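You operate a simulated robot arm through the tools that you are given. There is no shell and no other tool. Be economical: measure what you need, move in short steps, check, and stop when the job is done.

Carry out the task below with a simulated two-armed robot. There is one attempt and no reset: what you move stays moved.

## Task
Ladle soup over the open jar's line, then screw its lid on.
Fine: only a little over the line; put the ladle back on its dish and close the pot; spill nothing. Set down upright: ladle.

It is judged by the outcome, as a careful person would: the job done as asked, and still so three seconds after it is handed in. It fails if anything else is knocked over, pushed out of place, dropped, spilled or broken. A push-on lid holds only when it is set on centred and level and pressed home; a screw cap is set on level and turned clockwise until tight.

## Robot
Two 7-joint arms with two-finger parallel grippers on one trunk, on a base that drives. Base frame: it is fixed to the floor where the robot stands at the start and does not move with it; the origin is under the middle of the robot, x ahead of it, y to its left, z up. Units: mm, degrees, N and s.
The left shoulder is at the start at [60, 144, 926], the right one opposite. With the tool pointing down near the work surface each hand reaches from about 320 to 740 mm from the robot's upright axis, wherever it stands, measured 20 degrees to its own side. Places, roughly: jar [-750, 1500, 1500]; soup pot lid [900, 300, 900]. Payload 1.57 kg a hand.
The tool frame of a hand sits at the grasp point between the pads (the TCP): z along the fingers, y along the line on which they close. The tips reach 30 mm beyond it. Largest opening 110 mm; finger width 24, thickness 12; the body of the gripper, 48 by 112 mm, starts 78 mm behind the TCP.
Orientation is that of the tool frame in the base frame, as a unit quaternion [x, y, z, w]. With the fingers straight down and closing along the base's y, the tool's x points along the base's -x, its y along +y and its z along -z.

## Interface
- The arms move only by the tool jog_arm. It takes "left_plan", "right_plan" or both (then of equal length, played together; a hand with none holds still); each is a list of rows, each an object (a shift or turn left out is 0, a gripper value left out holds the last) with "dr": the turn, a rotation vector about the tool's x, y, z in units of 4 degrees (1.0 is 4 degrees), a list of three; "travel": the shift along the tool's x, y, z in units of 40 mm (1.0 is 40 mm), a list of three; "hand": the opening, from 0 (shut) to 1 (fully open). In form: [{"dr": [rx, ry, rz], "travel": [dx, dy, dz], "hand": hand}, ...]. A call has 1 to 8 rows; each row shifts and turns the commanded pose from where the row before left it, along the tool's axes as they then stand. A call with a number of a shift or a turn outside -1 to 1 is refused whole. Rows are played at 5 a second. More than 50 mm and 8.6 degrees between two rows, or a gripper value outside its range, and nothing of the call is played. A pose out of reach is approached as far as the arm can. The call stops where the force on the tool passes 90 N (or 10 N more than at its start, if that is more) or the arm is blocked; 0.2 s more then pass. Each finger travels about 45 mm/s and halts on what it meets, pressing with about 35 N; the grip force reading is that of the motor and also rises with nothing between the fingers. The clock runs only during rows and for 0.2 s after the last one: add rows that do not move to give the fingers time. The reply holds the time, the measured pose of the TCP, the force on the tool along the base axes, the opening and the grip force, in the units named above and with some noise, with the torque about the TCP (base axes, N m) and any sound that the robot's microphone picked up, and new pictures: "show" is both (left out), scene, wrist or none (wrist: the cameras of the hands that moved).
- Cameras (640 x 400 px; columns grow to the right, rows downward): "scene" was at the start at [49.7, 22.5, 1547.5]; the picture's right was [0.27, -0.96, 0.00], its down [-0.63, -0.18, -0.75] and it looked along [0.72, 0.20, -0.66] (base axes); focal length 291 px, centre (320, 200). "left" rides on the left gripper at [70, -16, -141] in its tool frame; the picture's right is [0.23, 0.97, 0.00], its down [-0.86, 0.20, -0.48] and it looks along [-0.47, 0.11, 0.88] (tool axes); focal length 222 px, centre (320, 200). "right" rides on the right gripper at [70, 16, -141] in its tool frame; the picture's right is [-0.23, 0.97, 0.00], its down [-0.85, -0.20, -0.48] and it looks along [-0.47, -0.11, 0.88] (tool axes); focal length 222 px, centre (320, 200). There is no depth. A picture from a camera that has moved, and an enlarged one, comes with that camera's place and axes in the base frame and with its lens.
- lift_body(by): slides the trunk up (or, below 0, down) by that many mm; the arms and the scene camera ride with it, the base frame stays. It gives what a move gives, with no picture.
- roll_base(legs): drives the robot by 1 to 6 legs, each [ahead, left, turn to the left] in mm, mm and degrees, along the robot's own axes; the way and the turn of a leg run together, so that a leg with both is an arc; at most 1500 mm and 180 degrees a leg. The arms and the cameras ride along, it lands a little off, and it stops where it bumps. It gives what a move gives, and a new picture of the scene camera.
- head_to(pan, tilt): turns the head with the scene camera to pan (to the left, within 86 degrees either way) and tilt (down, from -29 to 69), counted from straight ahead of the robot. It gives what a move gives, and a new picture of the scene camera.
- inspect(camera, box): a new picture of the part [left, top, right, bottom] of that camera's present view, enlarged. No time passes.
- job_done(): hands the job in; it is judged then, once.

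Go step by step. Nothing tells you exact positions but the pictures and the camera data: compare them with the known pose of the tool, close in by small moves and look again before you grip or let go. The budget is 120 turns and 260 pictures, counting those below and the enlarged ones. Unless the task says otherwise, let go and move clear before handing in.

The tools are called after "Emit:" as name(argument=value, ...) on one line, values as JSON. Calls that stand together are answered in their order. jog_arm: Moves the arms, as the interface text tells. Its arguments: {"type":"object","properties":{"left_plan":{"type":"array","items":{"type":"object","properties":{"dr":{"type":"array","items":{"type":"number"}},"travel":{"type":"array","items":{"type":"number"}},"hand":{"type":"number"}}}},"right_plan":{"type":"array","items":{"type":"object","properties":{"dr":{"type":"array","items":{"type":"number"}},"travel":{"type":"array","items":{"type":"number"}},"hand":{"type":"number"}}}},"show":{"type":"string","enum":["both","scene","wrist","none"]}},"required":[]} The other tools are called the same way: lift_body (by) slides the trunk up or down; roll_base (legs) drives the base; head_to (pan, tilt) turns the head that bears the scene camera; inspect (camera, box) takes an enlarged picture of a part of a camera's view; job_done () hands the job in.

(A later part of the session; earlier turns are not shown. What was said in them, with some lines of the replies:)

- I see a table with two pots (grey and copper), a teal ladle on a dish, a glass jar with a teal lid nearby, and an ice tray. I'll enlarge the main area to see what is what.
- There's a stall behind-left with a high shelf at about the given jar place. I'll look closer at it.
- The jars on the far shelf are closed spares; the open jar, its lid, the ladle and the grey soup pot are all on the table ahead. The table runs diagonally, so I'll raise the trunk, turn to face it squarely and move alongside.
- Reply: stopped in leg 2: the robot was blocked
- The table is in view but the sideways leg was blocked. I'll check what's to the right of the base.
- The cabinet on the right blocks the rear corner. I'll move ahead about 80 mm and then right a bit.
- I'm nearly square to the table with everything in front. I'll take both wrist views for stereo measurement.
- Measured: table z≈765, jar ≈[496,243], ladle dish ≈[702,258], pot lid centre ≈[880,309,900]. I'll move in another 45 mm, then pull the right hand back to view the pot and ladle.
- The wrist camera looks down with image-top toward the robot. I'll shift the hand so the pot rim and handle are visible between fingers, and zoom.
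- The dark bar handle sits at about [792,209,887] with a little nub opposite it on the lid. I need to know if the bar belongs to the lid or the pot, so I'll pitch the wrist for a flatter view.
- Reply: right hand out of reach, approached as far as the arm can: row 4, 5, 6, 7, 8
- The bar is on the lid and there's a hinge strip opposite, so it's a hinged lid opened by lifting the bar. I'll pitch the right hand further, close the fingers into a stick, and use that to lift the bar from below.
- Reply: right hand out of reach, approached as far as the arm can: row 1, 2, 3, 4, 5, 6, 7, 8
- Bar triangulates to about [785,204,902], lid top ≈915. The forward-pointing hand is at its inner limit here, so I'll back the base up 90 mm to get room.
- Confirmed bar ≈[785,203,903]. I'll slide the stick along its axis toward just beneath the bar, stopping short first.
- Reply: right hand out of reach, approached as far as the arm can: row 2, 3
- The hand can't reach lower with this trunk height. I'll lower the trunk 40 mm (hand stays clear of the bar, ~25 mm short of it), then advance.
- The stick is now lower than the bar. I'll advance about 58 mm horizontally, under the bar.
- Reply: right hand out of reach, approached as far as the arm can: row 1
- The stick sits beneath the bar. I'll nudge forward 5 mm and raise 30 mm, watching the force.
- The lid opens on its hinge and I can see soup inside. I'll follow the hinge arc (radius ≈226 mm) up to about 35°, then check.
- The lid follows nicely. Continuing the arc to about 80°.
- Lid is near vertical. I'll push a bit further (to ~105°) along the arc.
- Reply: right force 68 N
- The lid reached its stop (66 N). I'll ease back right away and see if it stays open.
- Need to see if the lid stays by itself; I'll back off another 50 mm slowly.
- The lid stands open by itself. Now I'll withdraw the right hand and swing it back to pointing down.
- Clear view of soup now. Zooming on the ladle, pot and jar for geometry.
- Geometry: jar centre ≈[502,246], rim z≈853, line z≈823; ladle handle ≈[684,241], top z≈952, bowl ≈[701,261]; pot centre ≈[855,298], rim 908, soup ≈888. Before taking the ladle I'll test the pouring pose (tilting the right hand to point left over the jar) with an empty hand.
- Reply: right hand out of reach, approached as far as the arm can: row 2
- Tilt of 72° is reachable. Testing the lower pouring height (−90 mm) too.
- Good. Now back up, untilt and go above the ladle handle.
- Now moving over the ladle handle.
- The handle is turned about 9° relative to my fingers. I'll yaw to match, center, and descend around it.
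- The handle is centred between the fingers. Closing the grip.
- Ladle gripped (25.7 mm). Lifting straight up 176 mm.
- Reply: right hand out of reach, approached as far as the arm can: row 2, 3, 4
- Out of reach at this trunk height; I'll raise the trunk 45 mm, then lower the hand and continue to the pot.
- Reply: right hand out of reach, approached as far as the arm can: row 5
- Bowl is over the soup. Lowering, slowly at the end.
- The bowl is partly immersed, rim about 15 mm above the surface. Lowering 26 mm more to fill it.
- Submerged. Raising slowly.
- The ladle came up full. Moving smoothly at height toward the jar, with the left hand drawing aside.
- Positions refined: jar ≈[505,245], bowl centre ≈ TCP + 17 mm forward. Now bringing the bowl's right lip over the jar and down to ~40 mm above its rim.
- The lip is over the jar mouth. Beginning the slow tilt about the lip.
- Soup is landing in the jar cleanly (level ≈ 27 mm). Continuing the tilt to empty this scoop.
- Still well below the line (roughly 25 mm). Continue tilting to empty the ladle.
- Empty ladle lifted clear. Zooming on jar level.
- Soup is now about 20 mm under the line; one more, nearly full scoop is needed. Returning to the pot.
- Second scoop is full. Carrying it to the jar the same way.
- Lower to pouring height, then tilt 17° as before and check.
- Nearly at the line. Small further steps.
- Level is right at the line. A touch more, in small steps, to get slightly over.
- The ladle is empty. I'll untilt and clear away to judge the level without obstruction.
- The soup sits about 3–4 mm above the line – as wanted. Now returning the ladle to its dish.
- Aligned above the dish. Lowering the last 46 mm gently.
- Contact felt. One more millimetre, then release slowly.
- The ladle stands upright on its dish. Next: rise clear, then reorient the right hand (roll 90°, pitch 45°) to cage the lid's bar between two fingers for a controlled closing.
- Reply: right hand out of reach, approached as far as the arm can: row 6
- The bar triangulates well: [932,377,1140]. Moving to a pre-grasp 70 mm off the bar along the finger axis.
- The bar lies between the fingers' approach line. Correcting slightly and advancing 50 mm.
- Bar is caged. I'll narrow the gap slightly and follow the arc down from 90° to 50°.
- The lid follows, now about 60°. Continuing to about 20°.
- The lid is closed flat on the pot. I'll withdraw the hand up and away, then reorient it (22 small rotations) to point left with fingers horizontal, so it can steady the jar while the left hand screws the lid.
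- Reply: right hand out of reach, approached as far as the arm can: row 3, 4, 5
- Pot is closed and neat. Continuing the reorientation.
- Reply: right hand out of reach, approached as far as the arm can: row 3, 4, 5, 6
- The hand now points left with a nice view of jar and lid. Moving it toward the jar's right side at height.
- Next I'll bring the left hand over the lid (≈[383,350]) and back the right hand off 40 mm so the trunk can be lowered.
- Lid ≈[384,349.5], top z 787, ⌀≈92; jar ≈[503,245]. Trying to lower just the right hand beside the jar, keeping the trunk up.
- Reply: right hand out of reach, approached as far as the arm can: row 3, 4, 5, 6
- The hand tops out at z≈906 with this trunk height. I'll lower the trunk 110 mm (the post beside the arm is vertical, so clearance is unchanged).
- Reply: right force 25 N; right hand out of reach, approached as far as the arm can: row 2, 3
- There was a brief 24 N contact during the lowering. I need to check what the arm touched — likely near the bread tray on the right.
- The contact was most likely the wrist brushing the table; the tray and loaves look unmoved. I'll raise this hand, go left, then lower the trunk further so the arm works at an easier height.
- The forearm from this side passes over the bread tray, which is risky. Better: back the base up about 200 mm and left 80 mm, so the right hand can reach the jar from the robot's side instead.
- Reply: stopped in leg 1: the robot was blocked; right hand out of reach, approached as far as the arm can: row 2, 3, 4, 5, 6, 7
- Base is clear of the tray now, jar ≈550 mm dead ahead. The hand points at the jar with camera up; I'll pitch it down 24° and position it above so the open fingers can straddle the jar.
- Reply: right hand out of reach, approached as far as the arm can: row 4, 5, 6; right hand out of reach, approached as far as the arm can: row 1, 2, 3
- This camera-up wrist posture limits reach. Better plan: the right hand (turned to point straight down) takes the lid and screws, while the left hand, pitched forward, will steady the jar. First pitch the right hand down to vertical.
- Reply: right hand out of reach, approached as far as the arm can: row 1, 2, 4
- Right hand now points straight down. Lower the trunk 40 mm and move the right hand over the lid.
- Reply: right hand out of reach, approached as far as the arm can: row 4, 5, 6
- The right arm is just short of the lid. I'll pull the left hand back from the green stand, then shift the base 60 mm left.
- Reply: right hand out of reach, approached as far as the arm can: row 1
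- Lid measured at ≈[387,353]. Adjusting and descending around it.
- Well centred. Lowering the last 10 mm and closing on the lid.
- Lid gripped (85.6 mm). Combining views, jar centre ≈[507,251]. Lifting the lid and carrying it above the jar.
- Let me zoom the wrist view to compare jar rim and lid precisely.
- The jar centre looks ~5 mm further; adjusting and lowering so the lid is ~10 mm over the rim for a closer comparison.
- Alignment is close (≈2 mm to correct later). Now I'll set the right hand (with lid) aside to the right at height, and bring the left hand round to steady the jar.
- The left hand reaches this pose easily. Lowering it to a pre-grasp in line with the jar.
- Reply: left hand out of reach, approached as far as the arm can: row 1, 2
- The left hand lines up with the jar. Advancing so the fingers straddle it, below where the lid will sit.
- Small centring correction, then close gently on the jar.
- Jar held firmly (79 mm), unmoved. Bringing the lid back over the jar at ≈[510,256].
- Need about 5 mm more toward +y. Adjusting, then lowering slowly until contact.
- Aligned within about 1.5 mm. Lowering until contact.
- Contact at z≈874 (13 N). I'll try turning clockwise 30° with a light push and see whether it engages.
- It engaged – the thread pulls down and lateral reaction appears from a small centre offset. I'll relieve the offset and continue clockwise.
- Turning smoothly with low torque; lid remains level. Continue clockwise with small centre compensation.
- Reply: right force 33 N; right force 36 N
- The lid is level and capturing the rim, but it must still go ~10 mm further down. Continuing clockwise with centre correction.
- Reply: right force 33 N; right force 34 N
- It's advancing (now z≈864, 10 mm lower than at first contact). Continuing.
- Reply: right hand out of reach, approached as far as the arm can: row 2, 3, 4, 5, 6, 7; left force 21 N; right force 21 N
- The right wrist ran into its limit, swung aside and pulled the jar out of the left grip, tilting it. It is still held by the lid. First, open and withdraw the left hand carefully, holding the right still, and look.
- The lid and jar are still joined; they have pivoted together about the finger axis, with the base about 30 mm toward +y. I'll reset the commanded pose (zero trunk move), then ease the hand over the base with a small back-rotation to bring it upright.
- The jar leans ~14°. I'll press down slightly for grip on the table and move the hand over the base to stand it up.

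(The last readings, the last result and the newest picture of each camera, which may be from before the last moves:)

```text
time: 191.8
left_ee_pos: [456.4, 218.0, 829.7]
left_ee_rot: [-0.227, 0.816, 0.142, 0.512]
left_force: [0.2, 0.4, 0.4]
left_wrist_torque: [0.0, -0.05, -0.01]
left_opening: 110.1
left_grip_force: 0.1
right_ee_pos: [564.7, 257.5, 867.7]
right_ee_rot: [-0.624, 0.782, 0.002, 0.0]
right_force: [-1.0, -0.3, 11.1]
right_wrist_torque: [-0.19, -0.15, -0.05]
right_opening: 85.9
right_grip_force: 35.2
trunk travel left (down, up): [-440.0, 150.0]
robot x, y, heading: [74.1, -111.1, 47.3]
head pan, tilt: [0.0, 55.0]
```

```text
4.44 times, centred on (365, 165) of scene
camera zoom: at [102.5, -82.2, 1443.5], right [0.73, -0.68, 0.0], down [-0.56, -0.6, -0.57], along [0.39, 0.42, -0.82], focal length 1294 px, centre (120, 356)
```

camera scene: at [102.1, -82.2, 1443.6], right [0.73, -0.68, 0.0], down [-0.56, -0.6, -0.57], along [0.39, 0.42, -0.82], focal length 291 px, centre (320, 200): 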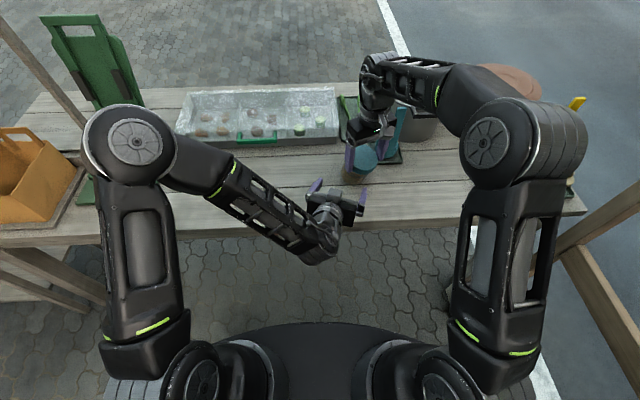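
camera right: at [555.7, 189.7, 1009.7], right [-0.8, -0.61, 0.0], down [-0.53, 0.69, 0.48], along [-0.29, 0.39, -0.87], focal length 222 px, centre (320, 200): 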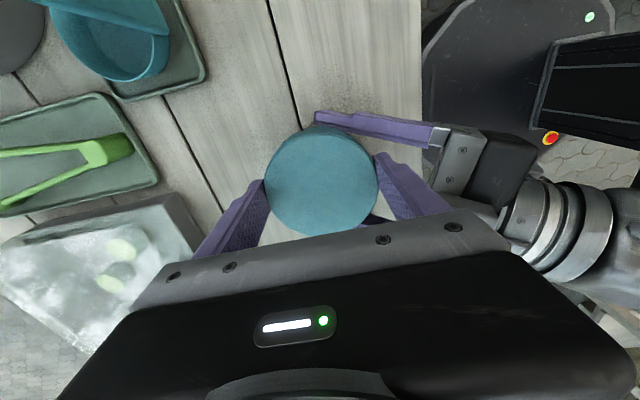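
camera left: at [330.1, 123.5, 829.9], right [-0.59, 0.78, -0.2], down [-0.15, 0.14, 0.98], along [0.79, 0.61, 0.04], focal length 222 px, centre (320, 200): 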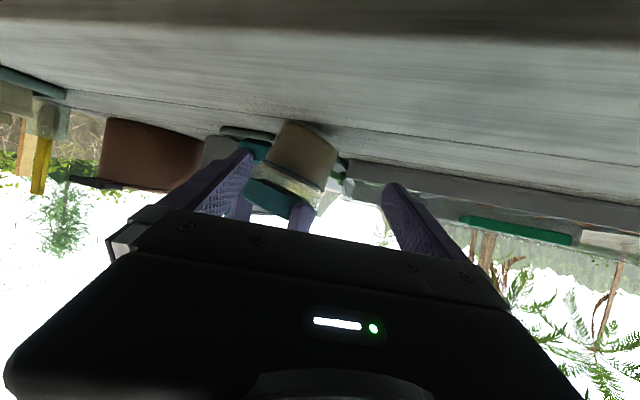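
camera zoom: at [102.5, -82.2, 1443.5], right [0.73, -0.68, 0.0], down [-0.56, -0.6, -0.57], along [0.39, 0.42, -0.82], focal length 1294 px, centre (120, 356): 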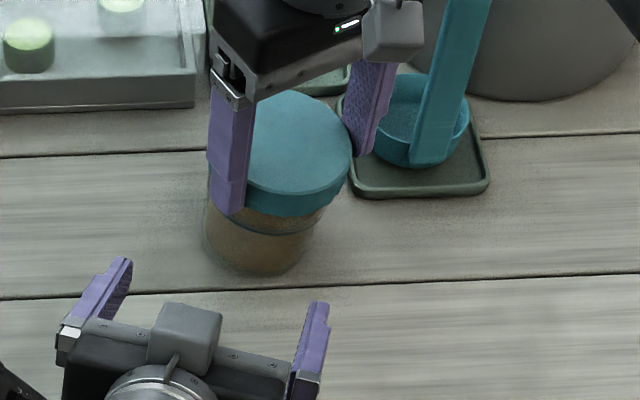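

That's working – nearly upright. A bit further.

Emit:
jog_arm(right_plan=[{"travel": [-0.13, 0, 0.03]}, {"travel": [-0.13, 0, 0.03]}, {}], show="none")

Emit:
inspect(camera="left", box=[200, 90, 400, 250])

Emit:
inspect(camera="scene", box=[320, 120, 410, 210])

```text
time: 192.6
left_ee_pos: [454.8, 218.5, 830.3]
left_ee_rot: [-0.227, 0.816, 0.143, 0.511]
left_force: [0.0, -0.1, -0.5]
left_wrist_torque: [0.02, 0.0, 0.0]
left_opening: 110.0
left_grip_force: 0.0
right_ee_pos: [568.5, 266.1, 865.5]
right_ee_rot: [-0.623, 0.782, 0.003, 0.0]
right_force: [1.1, -4.1, 11.0]
right_wrist_torque: [-0.65, -0.25, -0.03]
right_opening: 86.1
right_grip_force: 34.5
trunk travel left (down, up): [-440.0, 150.0]
robot x, y, heading: [81.3, -111.7, 47.3]
head pan, tilt: [0.0, 55.0]
```

```text
2.50 times, centred on (300, 170) of left
camera zoom: at [330.6, 123.0, 829.6], right [-0.59, 0.78, -0.2], down [-0.15, 0.14, 0.98], along [0.79, 0.61, 0.04], focal length 555 px, centre (370, 275)
```

zoom: 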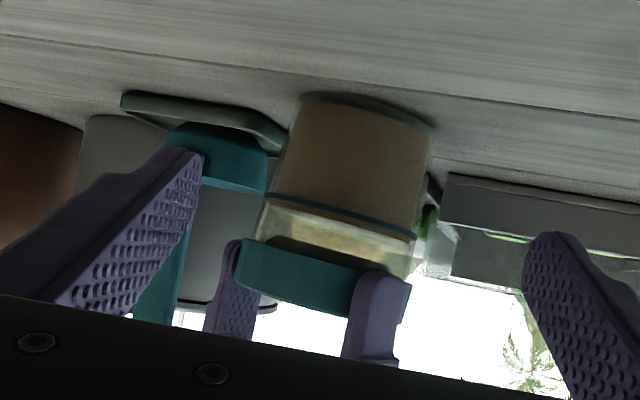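

```text
4.44 times, centred on (365, 165) of scene
camera zoom: at [102.8, -82.7, 1443.5], right [0.73, -0.68, 0.0], down [-0.56, -0.6, -0.57], along [0.39, 0.42, -0.82], focal length 1294 px, centre (120, 356)
```

zoom: 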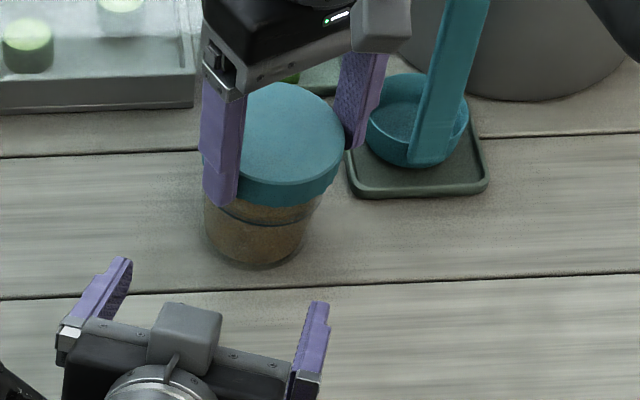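

The jar stands upright again, lid on, nothing spilled. Now I'll bring the left hand back in to hold the jar at its new spot, closing gently while the right still steadies the lid.

Emit:
jog_arm(left_plan=[{"travel": [-0.14, -0.075, 0.675]}, {"travel": [-0.14, -0.075, 0.675]}, {"travel": [-0.14, -0.075, 0.675]}, {"travel": [-0.14, -0.075, 0.65]}, {}], show="none")

Emit:
inspect(camera="left", box=[200, 90, 440, 250])

Emit:
inspect(camera="scene", box=[320, 120, 410, 210])

```text
time: 193.8
left_ee_pos: [553.7, 263.6, 805.2]
left_ee_rot: [-0.228, 0.816, 0.143, 0.511]
left_force: [0.1, -0.2, 0.5]
left_wrist_torque: [-0.04, 0.01, -0.01]
left_opening: 110.0
left_grip_force: 0.1
right_ee_pos: [568.4, 266.1, 865.8]
right_ee_rot: [-0.624, 0.782, 0.003, -0.002]
right_force: [0.1, -1.0, 7.2]
right_wrist_torque: [-0.28, -0.23, -0.04]
right_opening: 85.7
right_grip_force: 34.8
trunk travel left (down, up): [-440.0, 150.0]
robot x, y, heading: [76.2, -110.1, 47.0]
head pan, tilt: [0.0, 55.0]
```

```text
2.50 times, centred on (320, 170) of left
camera zoom: at [427.0, 168.4, 804.1], right [-0.59, 0.78, -0.2], down [-0.15, 0.14, 0.98], along [0.79, 0.61, 0.03], focal length 555 px, centre (320, 275)
```

zoom: 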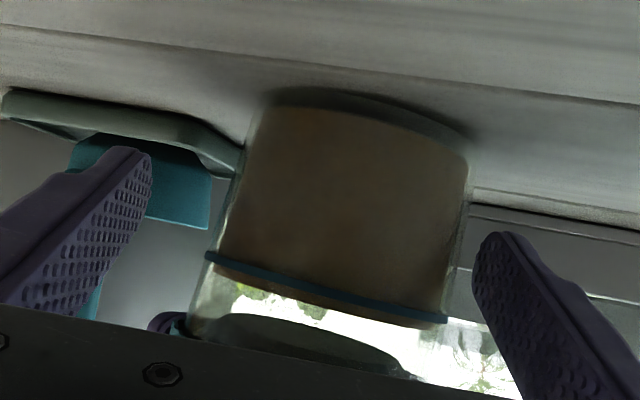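

```text
4.44 times, centred on (365, 165) of scene
camera zoom: at [103.1, -82.1, 1443.5], right [0.73, -0.68, 0.0], down [-0.56, -0.6, -0.57], along [0.39, 0.42, -0.82], focal length 1294 px, centre (120, 356)
```

zoom: 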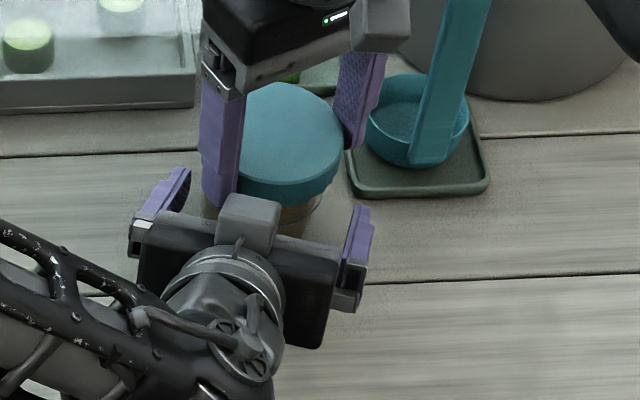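

Jar is between the fingers, offset ~9 mm; centring, closing, then releasing the lid with the right hand and rising.

Emit:
jog_arm(left_plan=[{"travel": [0, 0.2, -0.1]}, {"hand": 0.85}, {"hand": 0.75}, {"hand": 0.68}, {"hand": 0.6}, {"hand": 0.6}, {"hand": 0.6}], show="none")

Emit:
jog_arm(right_plan=[{"hand": 0.85}, {"hand": 0.95}, {"hand": 1}, {}, {"travel": [0, 0, -0.4]}, {"travel": [0, 0, -0.8]}, {"dr": [0, 0, -1]}, {"dr": [0, 0, -1]}], show="none")

Emit:
inspect(camera="right", box=[200, 60, 440, 260])

Emit:
inspect(camera="left", box=[200, 90, 440, 250])

```text
time: 195.4
left_ee_pos: [546.4, 268.7, 806.2]
left_ee_rot: [-0.227, 0.817, 0.142, 0.511]
left_force: [2.9, -6.2, 0.1]
left_wrist_torque: [0.03, -0.14, -0.14]
left_opening: 77.2
left_grip_force: 34.6
right_ee_pos: [567.3, 267.6, 864.8]
right_ee_rot: [-0.624, 0.782, 0.004, -0.001]
right_force: [-2.7, 5.1, 4.4]
right_wrist_torque: [0.05, 0.07, 0.06]
right_opening: 85.7
right_grip_force: 34.5
trunk travel left (down, up): [-440.0, 150.0]
robot x, y, heading: [76.2, -116.4, 46.9]
head pan, tilt: [0.0, 55.0]
```

```text
time: 197.2
left_ee_pos: [546.1, 267.5, 805.1]
left_ee_rot: [-0.228, 0.817, 0.143, 0.511]
left_force: [-0.9, 1.3, 3.0]
left_wrist_torque: [-0.09, -0.15, 0.06]
left_opening: 77.2
left_grip_force: 35.2
right_ee_pos: [568.8, 267.4, 913.2]
right_ee_rot: [-0.676, 0.736, 0.002, -0.001]
right_force: [-0.3, 0.1, 0.1]
right_wrist_torque: [0.01, 0.01, 0.02]
right_opening: 109.9
right_grip_force: 0.0
trunk travel left (down, up): [-440.0, 150.0]
robot x, y, heading: [77.7, -110.0, 47.4]
head pan, tilt: [0.0, 55.0]
```

```text
2.00 times, centred on (320, 160) of right
camera zoom: at [546.9, 199.7, 1055.5], right [-0.95, 0.31, 0.01], down [0.27, 0.83, 0.48], along [0.14, 0.46, -0.88], focal length 444 px, centre (320, 280)
```

zoom: 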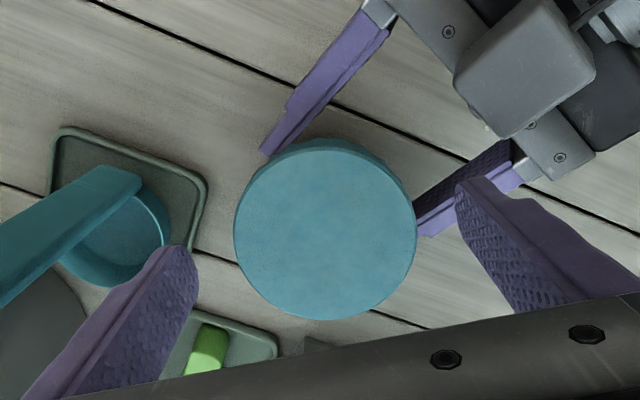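

```text
2.50 times, centred on (320, 170) of left
camera zoom: at [419.5, 172.9, 805.0], right [-0.59, 0.78, -0.2], down [-0.15, 0.14, 0.98], along [0.79, 0.61, 0.03], focal length 555 px, centre (320, 275)
```

zoom: 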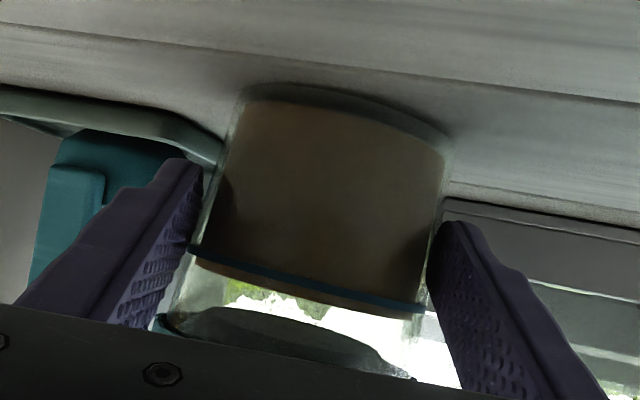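

The lid sits level on the held jar. The lid centre is ≈[570,280]. I'll shift, rotate the right hand back ~96° in the air, and check alignment.

Emit:
jog_arm(right_plan=[{"dr": [0, 0, -1], "travel": [-0.32, -0.03, 0]}, {"dr": [0, 0, -1]}, {"dr": [0, 0, -1]}, {"dr": [0, 0, -1]}, {"dr": [0, 0, -1]}, {"dr": [0, 0, -1]}, {"dr": [0, 0, -1]}, {"dr": [0, 0, -1]}], show="none")

Emit:
jog_arm(right_plan=[{"dr": [0, 0, -1]}, {"dr": [0, 0, -1]}, {"dr": [0, 0, -1]}, {"dr": [0, 0, -1]}, {"dr": [0, 0, -1]}, {"dr": [0, 0, -1]}, {"dr": [0, 0, -1]}, {"dr": [0, 0, -1]}], show="none")

Emit:
jog_arm(right_plan=[{"dr": [0, 0, -1]}, {"dr": [0, 0, -1]}, {"dr": [0, 0, -1]}, {"dr": [0, 0, -1]}, {"dr": [0, 0, -1]}, {"dr": [0, 0, -1]}, {"dr": [0, 0, -1]}, {"dr": [0, 0, -1]}], show="none")

Emit:
inspect(camera="right", box=[200, 60, 440, 260])

Emit:
inspect(camera="scene", box=[320, 120, 410, 210])

```text
time: 199.0
left_ee_pos: [545.7, 267.9, 804.0]
left_ee_rot: [-0.228, 0.817, 0.143, 0.51]
left_force: [-1.1, -0.6, 0.6]
left_wrist_torque: [-0.11, -0.09, 0.03]
left_opening: 77.1
left_grip_force: 34.6
right_ee_pos: [571.3, 279.9, 913.9]
right_ee_rot: [0.854, -0.52, -0.003, 0.001]
right_force: [0.0, -1.3, 0.1]
right_wrist_torque: [0.02, 0.0, -0.03]
right_opening: 110.0
right_grip_force: 0.1
trunk travel left (down, up): [-440.0, 150.0]
robot x, y, heading: [77.9, -109.1, 47.2]
head pan, tilt: [0.0, 55.0]
```

```text
time: 200.8
left_ee_pos: [546.4, 269.1, 805.3]
left_ee_rot: [-0.229, 0.817, 0.143, 0.51]
left_force: [0.1, 0.8, 0.7]
left_wrist_torque: [-0.06, -0.02, 0.0]
left_opening: 77.0
left_grip_force: 34.8
right_ee_pos: [571.2, 279.9, 913.5]
right_ee_rot: [0.964, -0.265, -0.003, -0.001]
right_force: [-1.1, -0.1, 0.5]
right_wrist_torque: [0.01, 0.0, 0.01]
right_opening: 109.8
right_grip_force: 0.1
trunk travel left (down, up): [-440.0, 150.0]
robot x, y, heading: [76.8, -116.8, 47.1]
head pan, tilt: [0.0, 55.0]
```

```text
time: 202.6
left_ee_pos: [546.2, 269.4, 804.6]
left_ee_rot: [-0.229, 0.816, 0.144, 0.51]
left_force: [-1.5, 1.1, -0.5]
left_wrist_torque: [-0.03, 0.09, -0.03]
left_opening: 76.8
left_grip_force: 35.1
right_ee_pos: [571.9, 280.0, 913.7]
right_ee_rot: [1.0, 0.011, -0.004, -0.002]
right_force: [-0.2, -0.4, 0.9]
right_wrist_torque: [0.0, -0.01, -0.03]
right_opening: 109.7
right_grip_force: 0.1
trunk travel left (down, up): [-440.0, 150.0]
robot x, y, heading: [74.7, -112.7, 47.2]
head pan, tilt: [0.0, 55.0]
```

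```text
2.00 times, centred on (320, 160) of right
camera zoom: at [641.9, 265.4, 1054.9], right [-0.21, -0.98, 0.0], down [-0.86, 0.18, 0.48], along [-0.47, 0.1, -0.87], focal length 444 px, centre (320, 280)
```

zoom: 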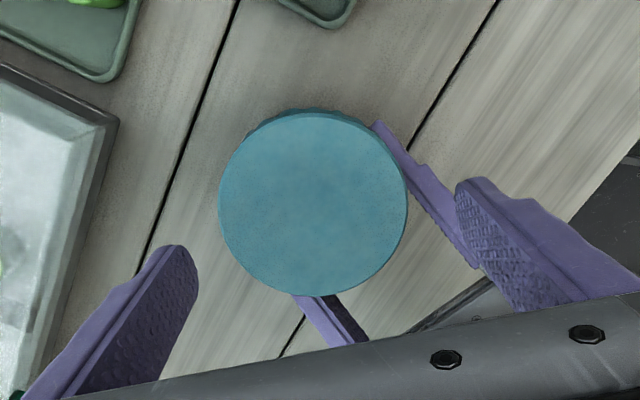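

```text
4.44 times, centred on (365, 165) of scene
camera zoom: at [103.8, -81.5, 1443.5], right [0.73, -0.68, 0.0], down [-0.56, -0.6, -0.57], along [0.39, 0.42, -0.82], focal length 1294 px, centre (120, 356)
```

zoom: 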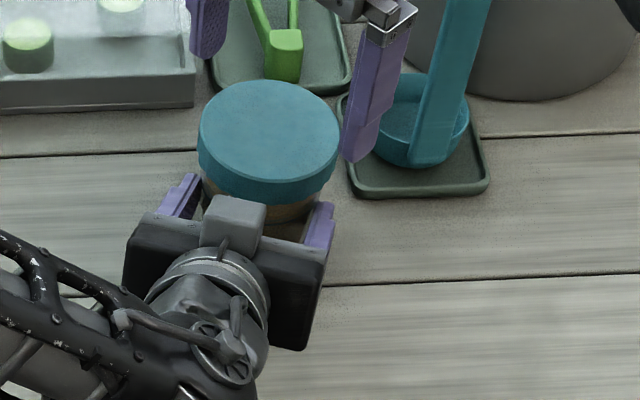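

Well aligned (4 mm correction). Lowering around the lid, gripping, and turning clockwise ~28°.

Emit:
jog_arm(right_plan=[{"travel": [0.02, -0.095, 0.4]}, {"travel": [0, 0, 0.5]}, {"travel": [0, 0, 0.3]}, {"hand": 0.85}, {"hand": 0.75}, {"hand": 0.7}, {"hand": 0.7}, {"hand": 0.7}], show="none")

Emit:
jog_arm(right_plan=[{"dr": [0, 0, 1]}, {"dr": [0, 0, 1]}, {"dr": [0, 0, 1]}, {"dr": [0, 0, 1]}, {"dr": [0, 0, 1]}, {"dr": [0, 0, 1]}, {"dr": [0, 0, 1]}], show="none")

Emit:
inspect(camera="right", box=[200, 60, 440, 260])

```text
time: 204.4
left_ee_pos: [545.5, 269.8, 805.2]
left_ee_rot: [-0.228, 0.817, 0.142, 0.511]
left_force: [-2.1, -2.8, 0.4]
left_wrist_torque: [0.08, -0.04, -0.07]
left_opening: 76.8
left_grip_force: 35.5
right_ee_pos: [569.8, 284.0, 864.5]
right_ee_rot: [1.0, 0.01, -0.003, -0.001]
right_force: [1.8, 3.1, -0.6]
right_wrist_torque: [0.06, -0.05, -0.01]
right_opening: 86.6
right_grip_force: 35.3
trunk travel left (down, up): [-440.0, 150.0]
robot x, y, heading: [73.3, -109.2, 47.5]
head pan, tilt: [0.0, 55.0]
```

```text
time: 206.0
left_ee_pos: [546.8, 268.8, 805.7]
left_ee_rot: [-0.228, 0.817, 0.143, 0.511]
left_force: [2.2, 3.2, 0.2]
left_wrist_torque: [0.01, -0.13, -0.02]
left_opening: 76.6
left_grip_force: 35.1
right_ee_pos: [572.4, 283.4, 864.4]
right_ee_rot: [0.973, -0.232, -0.003, -0.001]
right_force: [-3.4, -3.7, -0.4]
right_wrist_torque: [-0.22, 0.36, 0.02]
right_opening: 86.4
right_grip_force: 35.3
trunk travel left (down, up): [-440.0, 150.0]
robot x, y, heading: [75.1, -112.6, 47.4]
head pan, tilt: [0.0, 55.0]
```

```text
2.00 times, centred on (320, 160) of right
camera zoom: at [626.4, 238.7, 1006.3], right [-0.64, -0.77, 0.0], down [-0.67, 0.56, 0.48], along [-0.37, 0.31, -0.87], focal length 444 px, centre (320, 280)
```

zoom: 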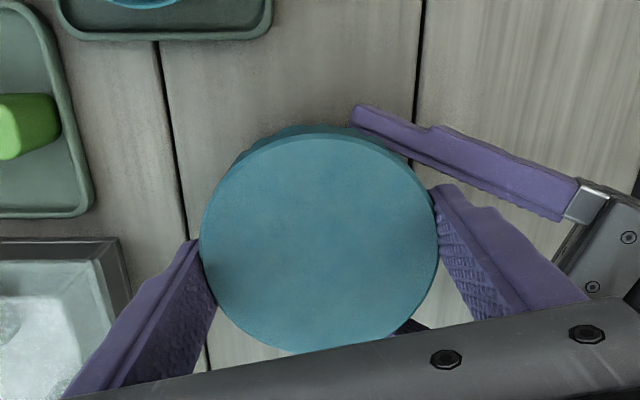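

Little resistance and no descent without pressure; adding ~30 N downward push while turning.

Emit:
jog_arm(right_plan=[{"travel": [0, 0, 0.09]}, {"dr": [0, 0, 1], "travel": [0, 0, 0.006]}, {"dr": [0, 0, 1], "travel": [0, 0, 0.006]}, {"dr": [0, 0, 1], "travel": [0, 0, 0.006]}, {"dr": [0, 0, 1], "travel": [0, 0, 0.006]}, {"dr": [0, 0, 1], "travel": [0, 0, 0.006]}, {"dr": [0, 0, 1], "travel": [0, 0, 0.006]}, {}], show="none")

Emit:
jog_arm(right_plan=[{"dr": [0, 0, 1], "travel": [0, 0, 0.006]}, {"dr": [0, 0, 1], "travel": [0, 0, 0.006]}, {"dr": [0, 0, 1], "travel": [0, 0, 0.006]}, {"dr": [0, 0, 1], "travel": [0, 0, 0.006]}, {"dr": [0, 0, 1], "travel": [0, 0, 0.006]}, {"dr": [0, 0, 1], "travel": [0, 0, 0.006]}, {}], show="none")

Emit:
inspect(camera="left", box=[200, 90, 440, 250])

```text
time: 207.8
left_ee_pos: [545.7, 268.2, 805.7]
left_ee_rot: [-0.229, 0.817, 0.143, 0.51]
left_force: [4.8, 5.8, -12.7]
left_wrist_torque: [-0.28, 0.57, 0.19]
left_opening: 76.1
left_grip_force: 35.6
right_ee_pos: [571.1, 283.5, 861.8]
right_ee_rot: [0.903, -0.43, -0.003, -0.002]
right_force: [-6.0, -2.0, 26.9]
right_wrist_torque: [-0.26, 0.2, -0.08]
right_opening: 86.7
right_grip_force: 34.8
trunk travel left (down, up): [-440.0, 150.0]
robot x, y, heading: [76.7, -106.4, 47.2]
head pan, tilt: [0.0, 55.0]
```

```text
time: 209.4
left_ee_pos: [544.5, 267.1, 805.0]
left_ee_rot: [-0.228, 0.817, 0.142, 0.51]
left_force: [-4.4, -4.3, -15.0]
left_wrist_torque: [-0.21, 0.47, -0.08]
left_opening: 75.7
left_grip_force: 34.4
right_ee_pos: [571.3, 283.8, 860.1]
right_ee_rot: [0.793, -0.609, -0.003, -0.001]
right_force: [3.5, 7.6, 27.3]
right_wrist_torque: [0.02, -0.11, -0.07]
right_opening: 86.5
right_grip_force: 34.7
trunk travel left (down, up): [-440.0, 150.0]
robot x, y, heading: [76.9, -113.5, 47.3]
head pan, tilt: [0.0, 55.0]
```

```text
2.50 times, centred on (320, 170) of left
camera zoom: at [418.9, 172.2, 804.9], right [-0.59, 0.78, -0.2], down [-0.15, 0.14, 0.98], along [0.79, 0.61, 0.03], focal length 555 px, centre (320, 275)
```

zoom: 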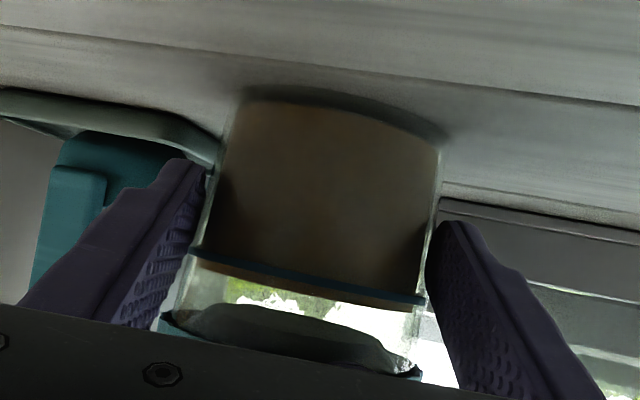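

The lid is working down steadily. I'll do another full stroke: release, rise, rotate back 80°, regrip, press and turn 76°.

Emit:
jog_arm(right_plan=[{"travel": [0, 0, -0.09]}, {"hand": 0.85}, {"hand": 0.95}, {"hand": 1}, {"travel": [0, 0, -0.5]}, {"travel": [0, 0, -0.75]}, {"dr": [0, 0, -1]}, {"dr": [0, 0, -1]}], show="none")

Emit:
jog_arm(right_plan=[{"dr": [0, 0, -1]}, {"dr": [0, 0, -1]}, {"dr": [0, 0, -1]}, {"dr": [0, 0, -1]}, {"dr": [0, 0, -1]}, {"dr": [0, 0, -1]}, {"dr": [0, 0, -1]}, {"dr": [0, 0, -1]}], show="none")

Emit:
jog_arm(right_plan=[{"dr": [0, 0, -1]}, {"dr": [0, 0, -1]}, {"dr": [0, 0, -1]}, {"dr": [0, 0, -1]}, {"dr": [0, 0, -1]}, {"dr": [0, 0, -1]}, {"dr": [0, 0, -1]}, {"dr": [0, 0, -1]}], show="none")

Emit:
jog_arm(right_plan=[{"dr": [0, 0, -1]}, {"dr": [0, 0, -1]}, {"travel": [0, 0, 0.5]}, {"travel": [0, 0, 0.75]}, {"hand": 0.85}, {"hand": 0.75}, {"hand": 0.7}, {"hand": 0.7}], show="none")

Emit:
jog_arm(right_plan=[{"hand": 0.7}, {"travel": [0, 0, 0.1]}, {"dr": [0, 0, 1], "travel": [0, 0, 0.006]}, {"dr": [0, 0, 1], "travel": [0, 0, 0.006]}, {"dr": [0, 0, 1], "travel": [0, 0, 0.006]}, {"dr": [0, 0, 1], "travel": [0, 0, 0.006]}, {"dr": [0, 0, 1], "travel": [0, 0, 0.006]}, {"dr": [0, 0, 1], "travel": [0, 0, 0.006]}], show="none")

Emit:
jog_arm(right_plan=[{"dr": [0, 0, 1], "travel": [0, 0, 0.006]}, {"dr": [0, 0, 1], "travel": [0, 0, 0.006]}, {"dr": [0, 0, 1], "travel": [0, 0, 0.006]}, {"dr": [0, 0, 1], "travel": [0, 0, 0.006]}, {"dr": [0, 0, 1], "travel": [0, 0, 0.006]}, {"dr": [0, 0, 1], "travel": [0, 0, 0.006]}, {}], show="none")

Emit:
jog_arm(right_plan=[{"dr": [0, 0, 1], "travel": [0, 0, 0.006]}, {"dr": [0, 0, 1], "travel": [0, 0, 0.006]}, {"dr": [0, 0, 1], "travel": [0, 0, 0.006]}, {"dr": [0, 0, 1], "travel": [0, 0, 0.006]}, {"dr": [0, 0, 1], "travel": [0, 0, 0.006]}, {"dr": [0, 0, 1], "travel": [0, 0, 0.006]}, {}], show="none")

Emit:
inspect(camera="left", box=[200, 90, 440, 250])

Emit:
inspect(camera="scene", box=[320, 120, 410, 210])

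```text
time: 211.2
left_ee_pos: [545.5, 269.3, 805.9]
left_ee_rot: [-0.229, 0.817, 0.143, 0.51]
left_force: [-0.5, 0.3, -1.6]
left_wrist_torque: [-0.06, 0.03, -0.01]
left_opening: 75.8
left_grip_force: 35.1
right_ee_pos: [571.7, 284.6, 913.3]
right_ee_rot: [0.835, -0.55, -0.004, 0.0]
right_force: [-0.6, 0.0, 0.0]
right_wrist_torque: [0.02, 0.02, 0.0]
right_opening: 110.1
right_grip_force: 0.1
trunk travel left (down, up): [-440.0, 150.0]
robot x, y, heading: [77.6, -111.5, 47.6]
head pan, tilt: [0.0, 55.0]
```

```text
time: 213.0
left_ee_pos: [545.2, 269.5, 804.1]
left_ee_rot: [-0.228, 0.817, 0.143, 0.51]
left_force: [0.3, -0.3, -1.0]
left_wrist_torque: [-0.11, 0.07, 0.03]
left_opening: 76.1
left_grip_force: 35.2
right_ee_pos: [573.5, 283.9, 911.8]
right_ee_rot: [0.954, -0.298, -0.004, -0.001]
right_force: [-0.1, 0.1, 1.0]
right_wrist_torque: [-0.02, 0.01, 0.0]
right_opening: 109.8
right_grip_force: 0.0
trunk travel left (down, up): [-440.0, 150.0]
robot x, y, heading: [73.2, -112.1, 47.1]
head pan, tilt: [0.0, 55.0]
```

```text
time: 214.8
left_ee_pos: [545.5, 269.0, 804.8]
left_ee_rot: [-0.229, 0.816, 0.144, 0.511]
left_force: [0.0, -0.3, -0.6]
left_wrist_torque: [-0.08, 0.09, -0.01]
left_opening: 75.8
left_grip_force: 34.8
right_ee_pos: [572.5, 284.7, 913.0]
right_ee_rot: [1.0, -0.024, -0.003, -0.001]
right_force: [0.0, 0.4, -0.4]
right_wrist_torque: [-0.01, 0.03, 0.02]
right_opening: 110.0
right_grip_force: 0.0
trunk travel left (down, up): [-440.0, 150.0]
robot x, y, heading: [74.5, -112.2, 47.0]
head pan, tilt: [0.0, 55.0]
```

```text
time: 216.6
left_ee_pos: [547.6, 269.0, 805.8]
left_ee_rot: [-0.227, 0.817, 0.142, 0.51]
left_force: [-1.5, -6.5, -0.7]
left_wrist_torque: [0.16, -0.05, -0.12]
left_opening: 75.8
left_grip_force: 34.7
right_ee_pos: [571.9, 284.1, 862.1]
right_ee_rot: [0.999, 0.045, -0.002, -0.003]
right_force: [2.2, 5.6, -1.9]
right_wrist_torque: [0.14, -0.05, 0.01]
right_opening: 87.1
right_grip_force: 34.4
trunk travel left (down, up): [-440.0, 150.0]
robot x, y, heading: [78.4, -111.3, 47.3]
head pan, tilt: [0.0, 55.0]
```

```text
time: 218.4
left_ee_pos: [545.0, 268.6, 806.4]
left_ee_rot: [-0.228, 0.817, 0.142, 0.511]
left_force: [0.5, -11.2, -9.2]
left_wrist_torque: [-0.08, 0.27, -1.0]
left_opening: 76.1
left_grip_force: 35.5
right_ee_pos: [571.7, 283.1, 856.3]
right_ee_rot: [0.986, -0.164, -0.002, -0.001]
right_force: [2.6, 14.9, 17.9]
right_wrist_torque: [0.47, -0.04, 0.75]
right_opening: 85.9
right_grip_force: 34.8
trunk travel left (down, up): [-440.0, 150.0]
robot x, y, heading: [79.1, -113.8, 47.0]
head pan, tilt: [0.0, 55.0]
```

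```text
time: 220.0
left_ee_pos: [545.8, 265.8, 805.7]
left_ee_rot: [-0.225, 0.819, 0.139, 0.51]
left_force: [-14.6, -30.4, 5.2]
left_wrist_torque: [0.36, -0.37, -1.66]
left_opening: 75.3
left_grip_force: 34.8
right_ee_pos: [572.0, 285.3, 859.4]
right_ee_rot: [0.931, -0.365, -0.003, -0.006]
right_force: [18.2, 27.7, 6.3]
right_wrist_torque: [0.59, -0.65, 1.28]
right_opening: 85.8
right_grip_force: 35.2
trunk travel left (down, up): [-440.0, 150.0]
robot x, y, heading: [77.1, -112.9, 47.5]
head pan, tilt: [0.0, 55.0]
```

```text
time: 221.6
left_ee_pos: [543.3, 263.3, 804.4]
left_ee_rot: [-0.225, 0.819, 0.139, 0.508]
left_force: [-26.9, -36.6, 8.5]
left_wrist_torque: [0.18, -0.7, -1.79]
left_opening: 74.8
left_grip_force: 34.8
right_ee_pos: [574.3, 284.4, 856.1]
right_ee_rot: [0.834, -0.552, -0.004, -0.007]
right_force: [27.4, 29.6, 6.2]
right_wrist_torque: [0.64, -0.76, 1.43]
right_opening: 85.9
right_grip_force: 34.4
trunk travel left (down, up): [-440.0, 150.0]
robot x, y, heading: [74.8, -116.4, 47.2]
head pan, tilt: [0.0, 55.0]
```

```text
2.50 times, centred on (320, 170) of left
camera zoom: at [417.7, 168.6, 805.0], right [-0.58, 0.79, -0.21], down [-0.15, 0.15, 0.98], along [0.8, 0.6, 0.03], focal length 555 px, centre (320, 275)
```

zoom: 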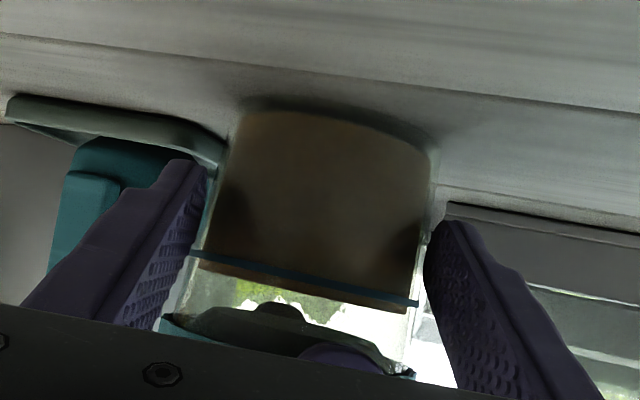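

```text
4.44 times, centred on (365, 165) of scene
camera zoom: at [102.6, -83.3, 1443.6], right [0.73, -0.68, 0.0], down [-0.56, -0.6, -0.57], along [0.39, 0.42, -0.82], focal length 1294 px, centre (120, 356)
```

zoom: 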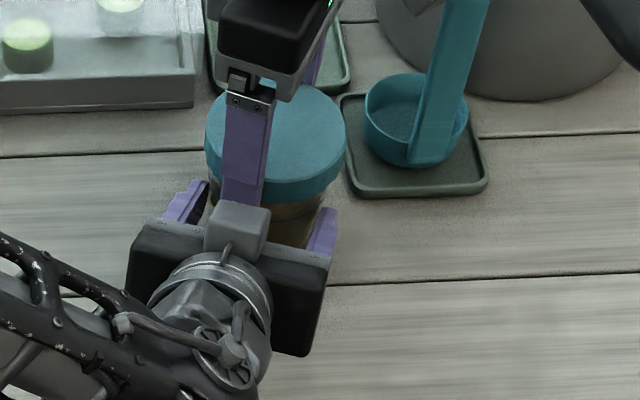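

Torque climbed to 1.4 N·m — the cap is tight. Now relieve the side load, open the right hand, rise clear, then release the left.

Emit:
jog_arm(right_plan=[{"travel": [-0.04, -0.1, -0.05]}, {"travel": [-0.02, -0.04, -0.05]}, {}], show="none")

Emit:
jog_arm(right_plan=[{"hand": 0.82}, {"hand": 0.88}, {"hand": 0.95}, {"hand": 1}, {}, {"travel": [0, 0, -0.5]}, {"travel": [0, 0, -1]}, {"travel": [0, 0, -1]}], show="none")

Emit:
inspect(camera="scene", box=[320, 120, 410, 210])

Emit:
inspect(camera="left", box=[200, 90, 440, 250])

```text
time: 222.4
left_ee_pos: [545.1, 267.5, 805.6]
left_ee_rot: [-0.226, 0.818, 0.141, 0.509]
left_force: [-11.2, -22.4, 4.0]
left_wrist_torque: [0.2, 0.03, -1.28]
left_opening: 75.0
left_grip_force: 35.3
right_ee_pos: [574.5, 291.4, 857.2]
right_ee_rot: [0.835, -0.551, -0.006, -0.002]
right_force: [10.4, 21.8, -2.5]
right_wrist_torque: [0.78, -0.52, 0.85]
right_opening: 85.8
right_grip_force: 35.6
trunk travel left (down, up): [-440.0, 150.0]
robot x, y, heading: [73.7, -113.6, 47.3]
head pan, tilt: [0.0, 55.0]
```

```text
time: 224.2
left_ee_pos: [547.2, 268.0, 804.6]
left_ee_rot: [-0.227, 0.817, 0.142, 0.511]
left_force: [0.0, 0.2, -3.2]
left_wrist_torque: [-0.05, 0.11, -0.03]
left_opening: 74.7
left_grip_force: 35.1
right_ee_pos: [566.2, 271.2, 940.6]
right_ee_rot: [0.835, -0.55, -0.003, -0.004]
right_force: [-0.8, -0.3, -0.4]
right_wrist_torque: [0.0, 0.02, -0.01]
right_opening: 110.2
right_grip_force: 0.0
right hand out of reach, approached as far as the arm can: row 8
trunk travel left (down, up): [-440.0, 150.0]
robot x, y, heading: [78.8, -114.1, 46.9]
head pan, tilt: [0.0, 55.0]
```

```text
4.44 times, centred on (365, 165) of scene
camera zoom: at [103.9, -81.9, 1443.5], right [0.73, -0.68, 0.0], down [-0.56, -0.6, -0.57], along [0.39, 0.42, -0.82], focal length 1294 px, centre (120, 356)
```

zoom: 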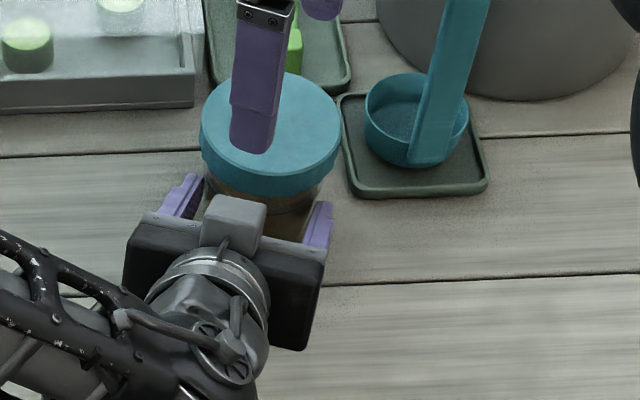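

```text
2.50 times, centred on (320, 170) of left
camera zoom: at [419.9, 172.8, 804.8], right [-0.59, 0.78, -0.2], down [-0.15, 0.14, 0.98], along [0.79, 0.61, 0.03], focal length 555 px, centre (320, 275)
```

zoom: 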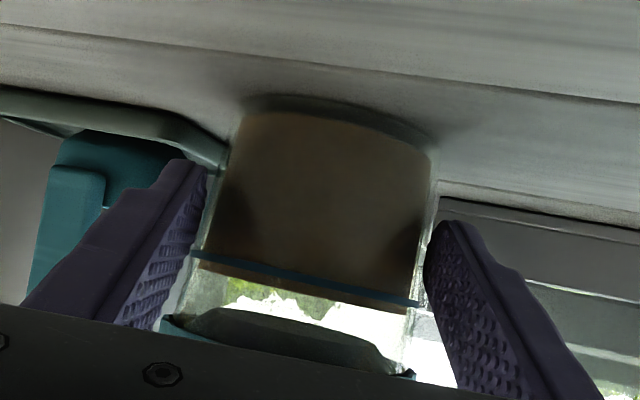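

The left hand carries the jar's weight (−3 N), so the jar is lifted ~3 mm. I'll lower it till it's on the table, then open and back away.

Emit:
jog_arm(left_plan=[{"travel": [0.04, 0, 0.02]}, {"travel": [0.03, 0, 0.015]}, {"travel": [0.03, 0, 0.015]}, {}], show="none")

Emit:
inspect(camera="left", box=[200, 90, 440, 250])

```text
time: 225.2
left_ee_pos: [546.6, 270.1, 801.0]
left_ee_rot: [-0.228, 0.816, 0.143, 0.511]
left_force: [-1.5, 0.8, 4.7]
left_wrist_torque: [0.09, 0.16, 0.0]
left_opening: 69.4
left_grip_force: 35.1
right_ee_pos: [565.9, 272.0, 941.2]
right_ee_rot: [0.835, -0.55, -0.004, -0.004]
right_force: [0.0, -0.4, -0.2]
right_wrist_torque: [0.02, 0.02, 0.02]
right_opening: 110.3
right_grip_force: 0.0
trunk travel left (down, up): [-440.0, 150.0]
robot x, y, heading: [76.8, -109.4, 47.0]
head pan, tilt: [0.0, 55.0]
```

```text
2.50 times, centred on (320, 170) of left
camera zoom: at [419.6, 173.8, 799.7], right [-0.59, 0.78, -0.2], down [-0.15, 0.14, 0.98], along [0.79, 0.61, 0.03], focal length 555 px, centre (320, 275)
```

zoom: 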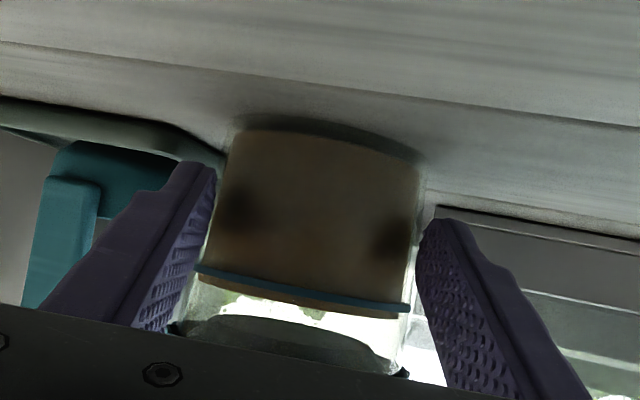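

The jar rests on the table; opening the left hand now and withdrawing both hands.

Emit:
jog_arm(left_plan=[{"hand": 0.7}, {"hand": 0.8}, {"hand": 0.95}, {"hand": 1}, {"travel": [-0.03, 0, -0.5]}, {"travel": [-0.03, 0, -0.8]}, {"travel": [0, 0, -1]}, {"travel": [0, 0, -0.8]}], show="none")

Emit:
inspect(camera="left", box=[180, 60, 460, 260])

Emit:
inspect(camera="scene", box=[300, 90, 440, 220])

```text
time: 227.0
left_ee_pos: [451.8, 211.5, 857.3]
left_ee_rot: [-0.229, 0.816, 0.144, 0.51]
left_force: [-0.1, 0.0, -0.7]
left_wrist_torque: [-0.02, 0.01, 0.02]
left_opening: 110.1
left_grip_force: 0.0
right_ee_pos: [565.5, 271.4, 941.0]
right_ee_rot: [0.835, -0.551, -0.002, -0.004]
right_force: [-0.6, 0.7, -0.2]
right_wrist_torque: [0.02, 0.02, 0.02]
right_opening: 109.8
right_grip_force: 0.1
trunk travel left (down, up): [-440.0, 150.0]
robot x, y, heading: [71.8, -111.2, 47.2]
head pan, tilt: [0.0, 55.0]
```

```text
2.00 times, centred on (320, 160) of left
camera zoom: at [325.7, 115.4, 856.9], right [-0.59, 0.78, -0.2], down [-0.15, 0.14, 0.98], along [0.79, 0.61, 0.03], focal length 444 px, centre (320, 280)
```

zoom: 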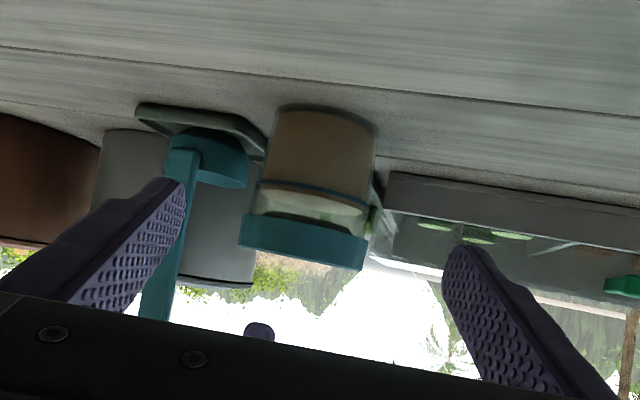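

```text
3.08 times, centred on (370, 155) of scene
camera zoom: at [103.2, -81.9, 1443.5], right [0.73, -0.68, 0.0], down [-0.56, -0.6, -0.57], along [0.39, 0.42, -0.82], focal length 896 px, centre (166, 338)
```

zoom: 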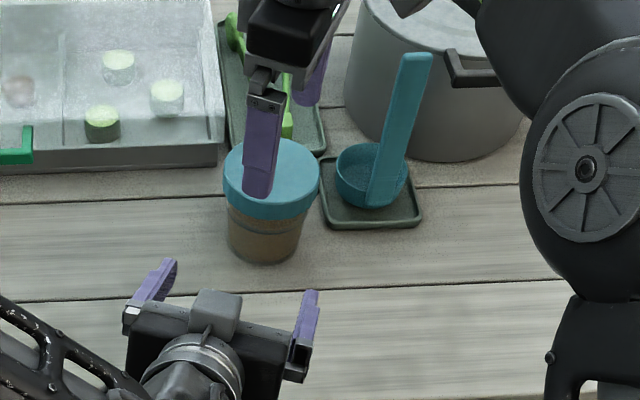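

Jar upright with lid level, pot closed, ladle on its dish. Moving the right hand clear and taking a final look.

Emit:
jog_arm(right_plan=[{"travel": [0.6, 0.5, 0]}, {"travel": [0.9, 0.3, 0]}, {"travel": [0.9, 0.2, 0]}, {"travel": [0.9, 0, 0]}, {}], left_plan=[{"travel": [0, 0, -0.8]}, {}, {}, {}, {}], show="scene")

Emit:
inspect(camera="scene", box=[320, 80, 600, 230])

```text
time: 228.2
left_ee_pos: [426.8, 196.9, 870.1]
left_ee_rot: [-0.229, 0.816, 0.144, 0.51]
left_force: [-0.6, -0.3, 0.8]
left_wrist_torque: [0.0, 0.0, 0.0]
left_opening: 109.7
left_grip_force: 0.1
right_ee_pos: [582.9, 133.9, 940.2]
right_ee_rot: [0.835, -0.551, -0.004, 0.001]
right_force: [-0.4, 0.9, -0.5]
right_wrist_torque: [-0.02, -0.01, 0.02]
right_opening: 110.0
right_grip_force: 0.0
trunk travel left (down, up): [-440.0, 150.0]
robot x, y, heading: [79.1, -111.5, 47.1]
head pan, tilt: [0.0, 55.0]
camera scene: at [103.6, -81.6, 1443.5], right [0.73, -0.68, 0.0], down [-0.56, -0.6, -0.57], along [0.39, 0.42, -0.82], focal length 291 px, centre (320, 200)
```

scene: 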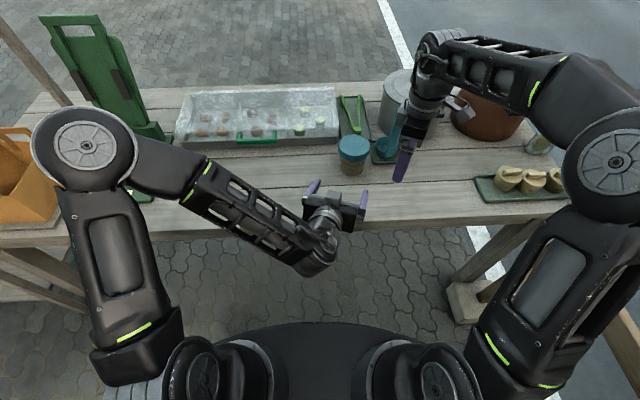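

```text
2.29 times, centred on (460, 155) of scene
camera zoom: at [103.6, -81.6, 1443.5], right [0.73, -0.68, 0.0], down [-0.56, -0.6, -0.57], along [0.39, 0.42, -0.82], focal length 665 px, centre (0, 303)
5 turns are left
```

zoom: 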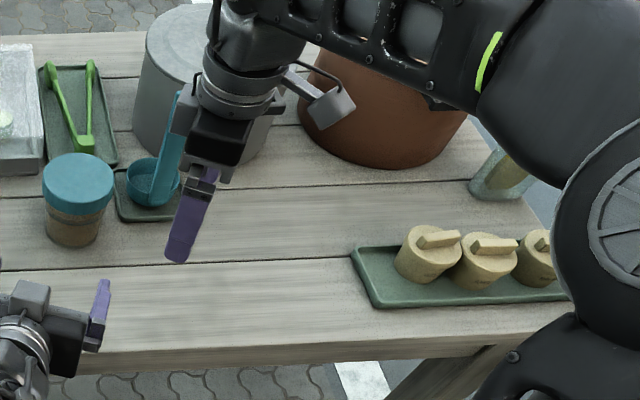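

The jar is capped and upright, the ladle is upright on its dish, the pot is closed, and both hands are clear with nothing spilled. Handing in.

Emit:
job_done()

```text
The job is handed in.
```

I handed the job in with the jar filled about 3–4 mm over its line, the lid screwed on tight, the ladle upright on its dish and the pot closed.

While I was screwing the lid, the right wrist hit its limit. That pulled the jar out of the left hand and tilted it about 14°. I stood it back up, and nothing spilled that I could see, but the jar now stands roughly 60 mm from where it started.
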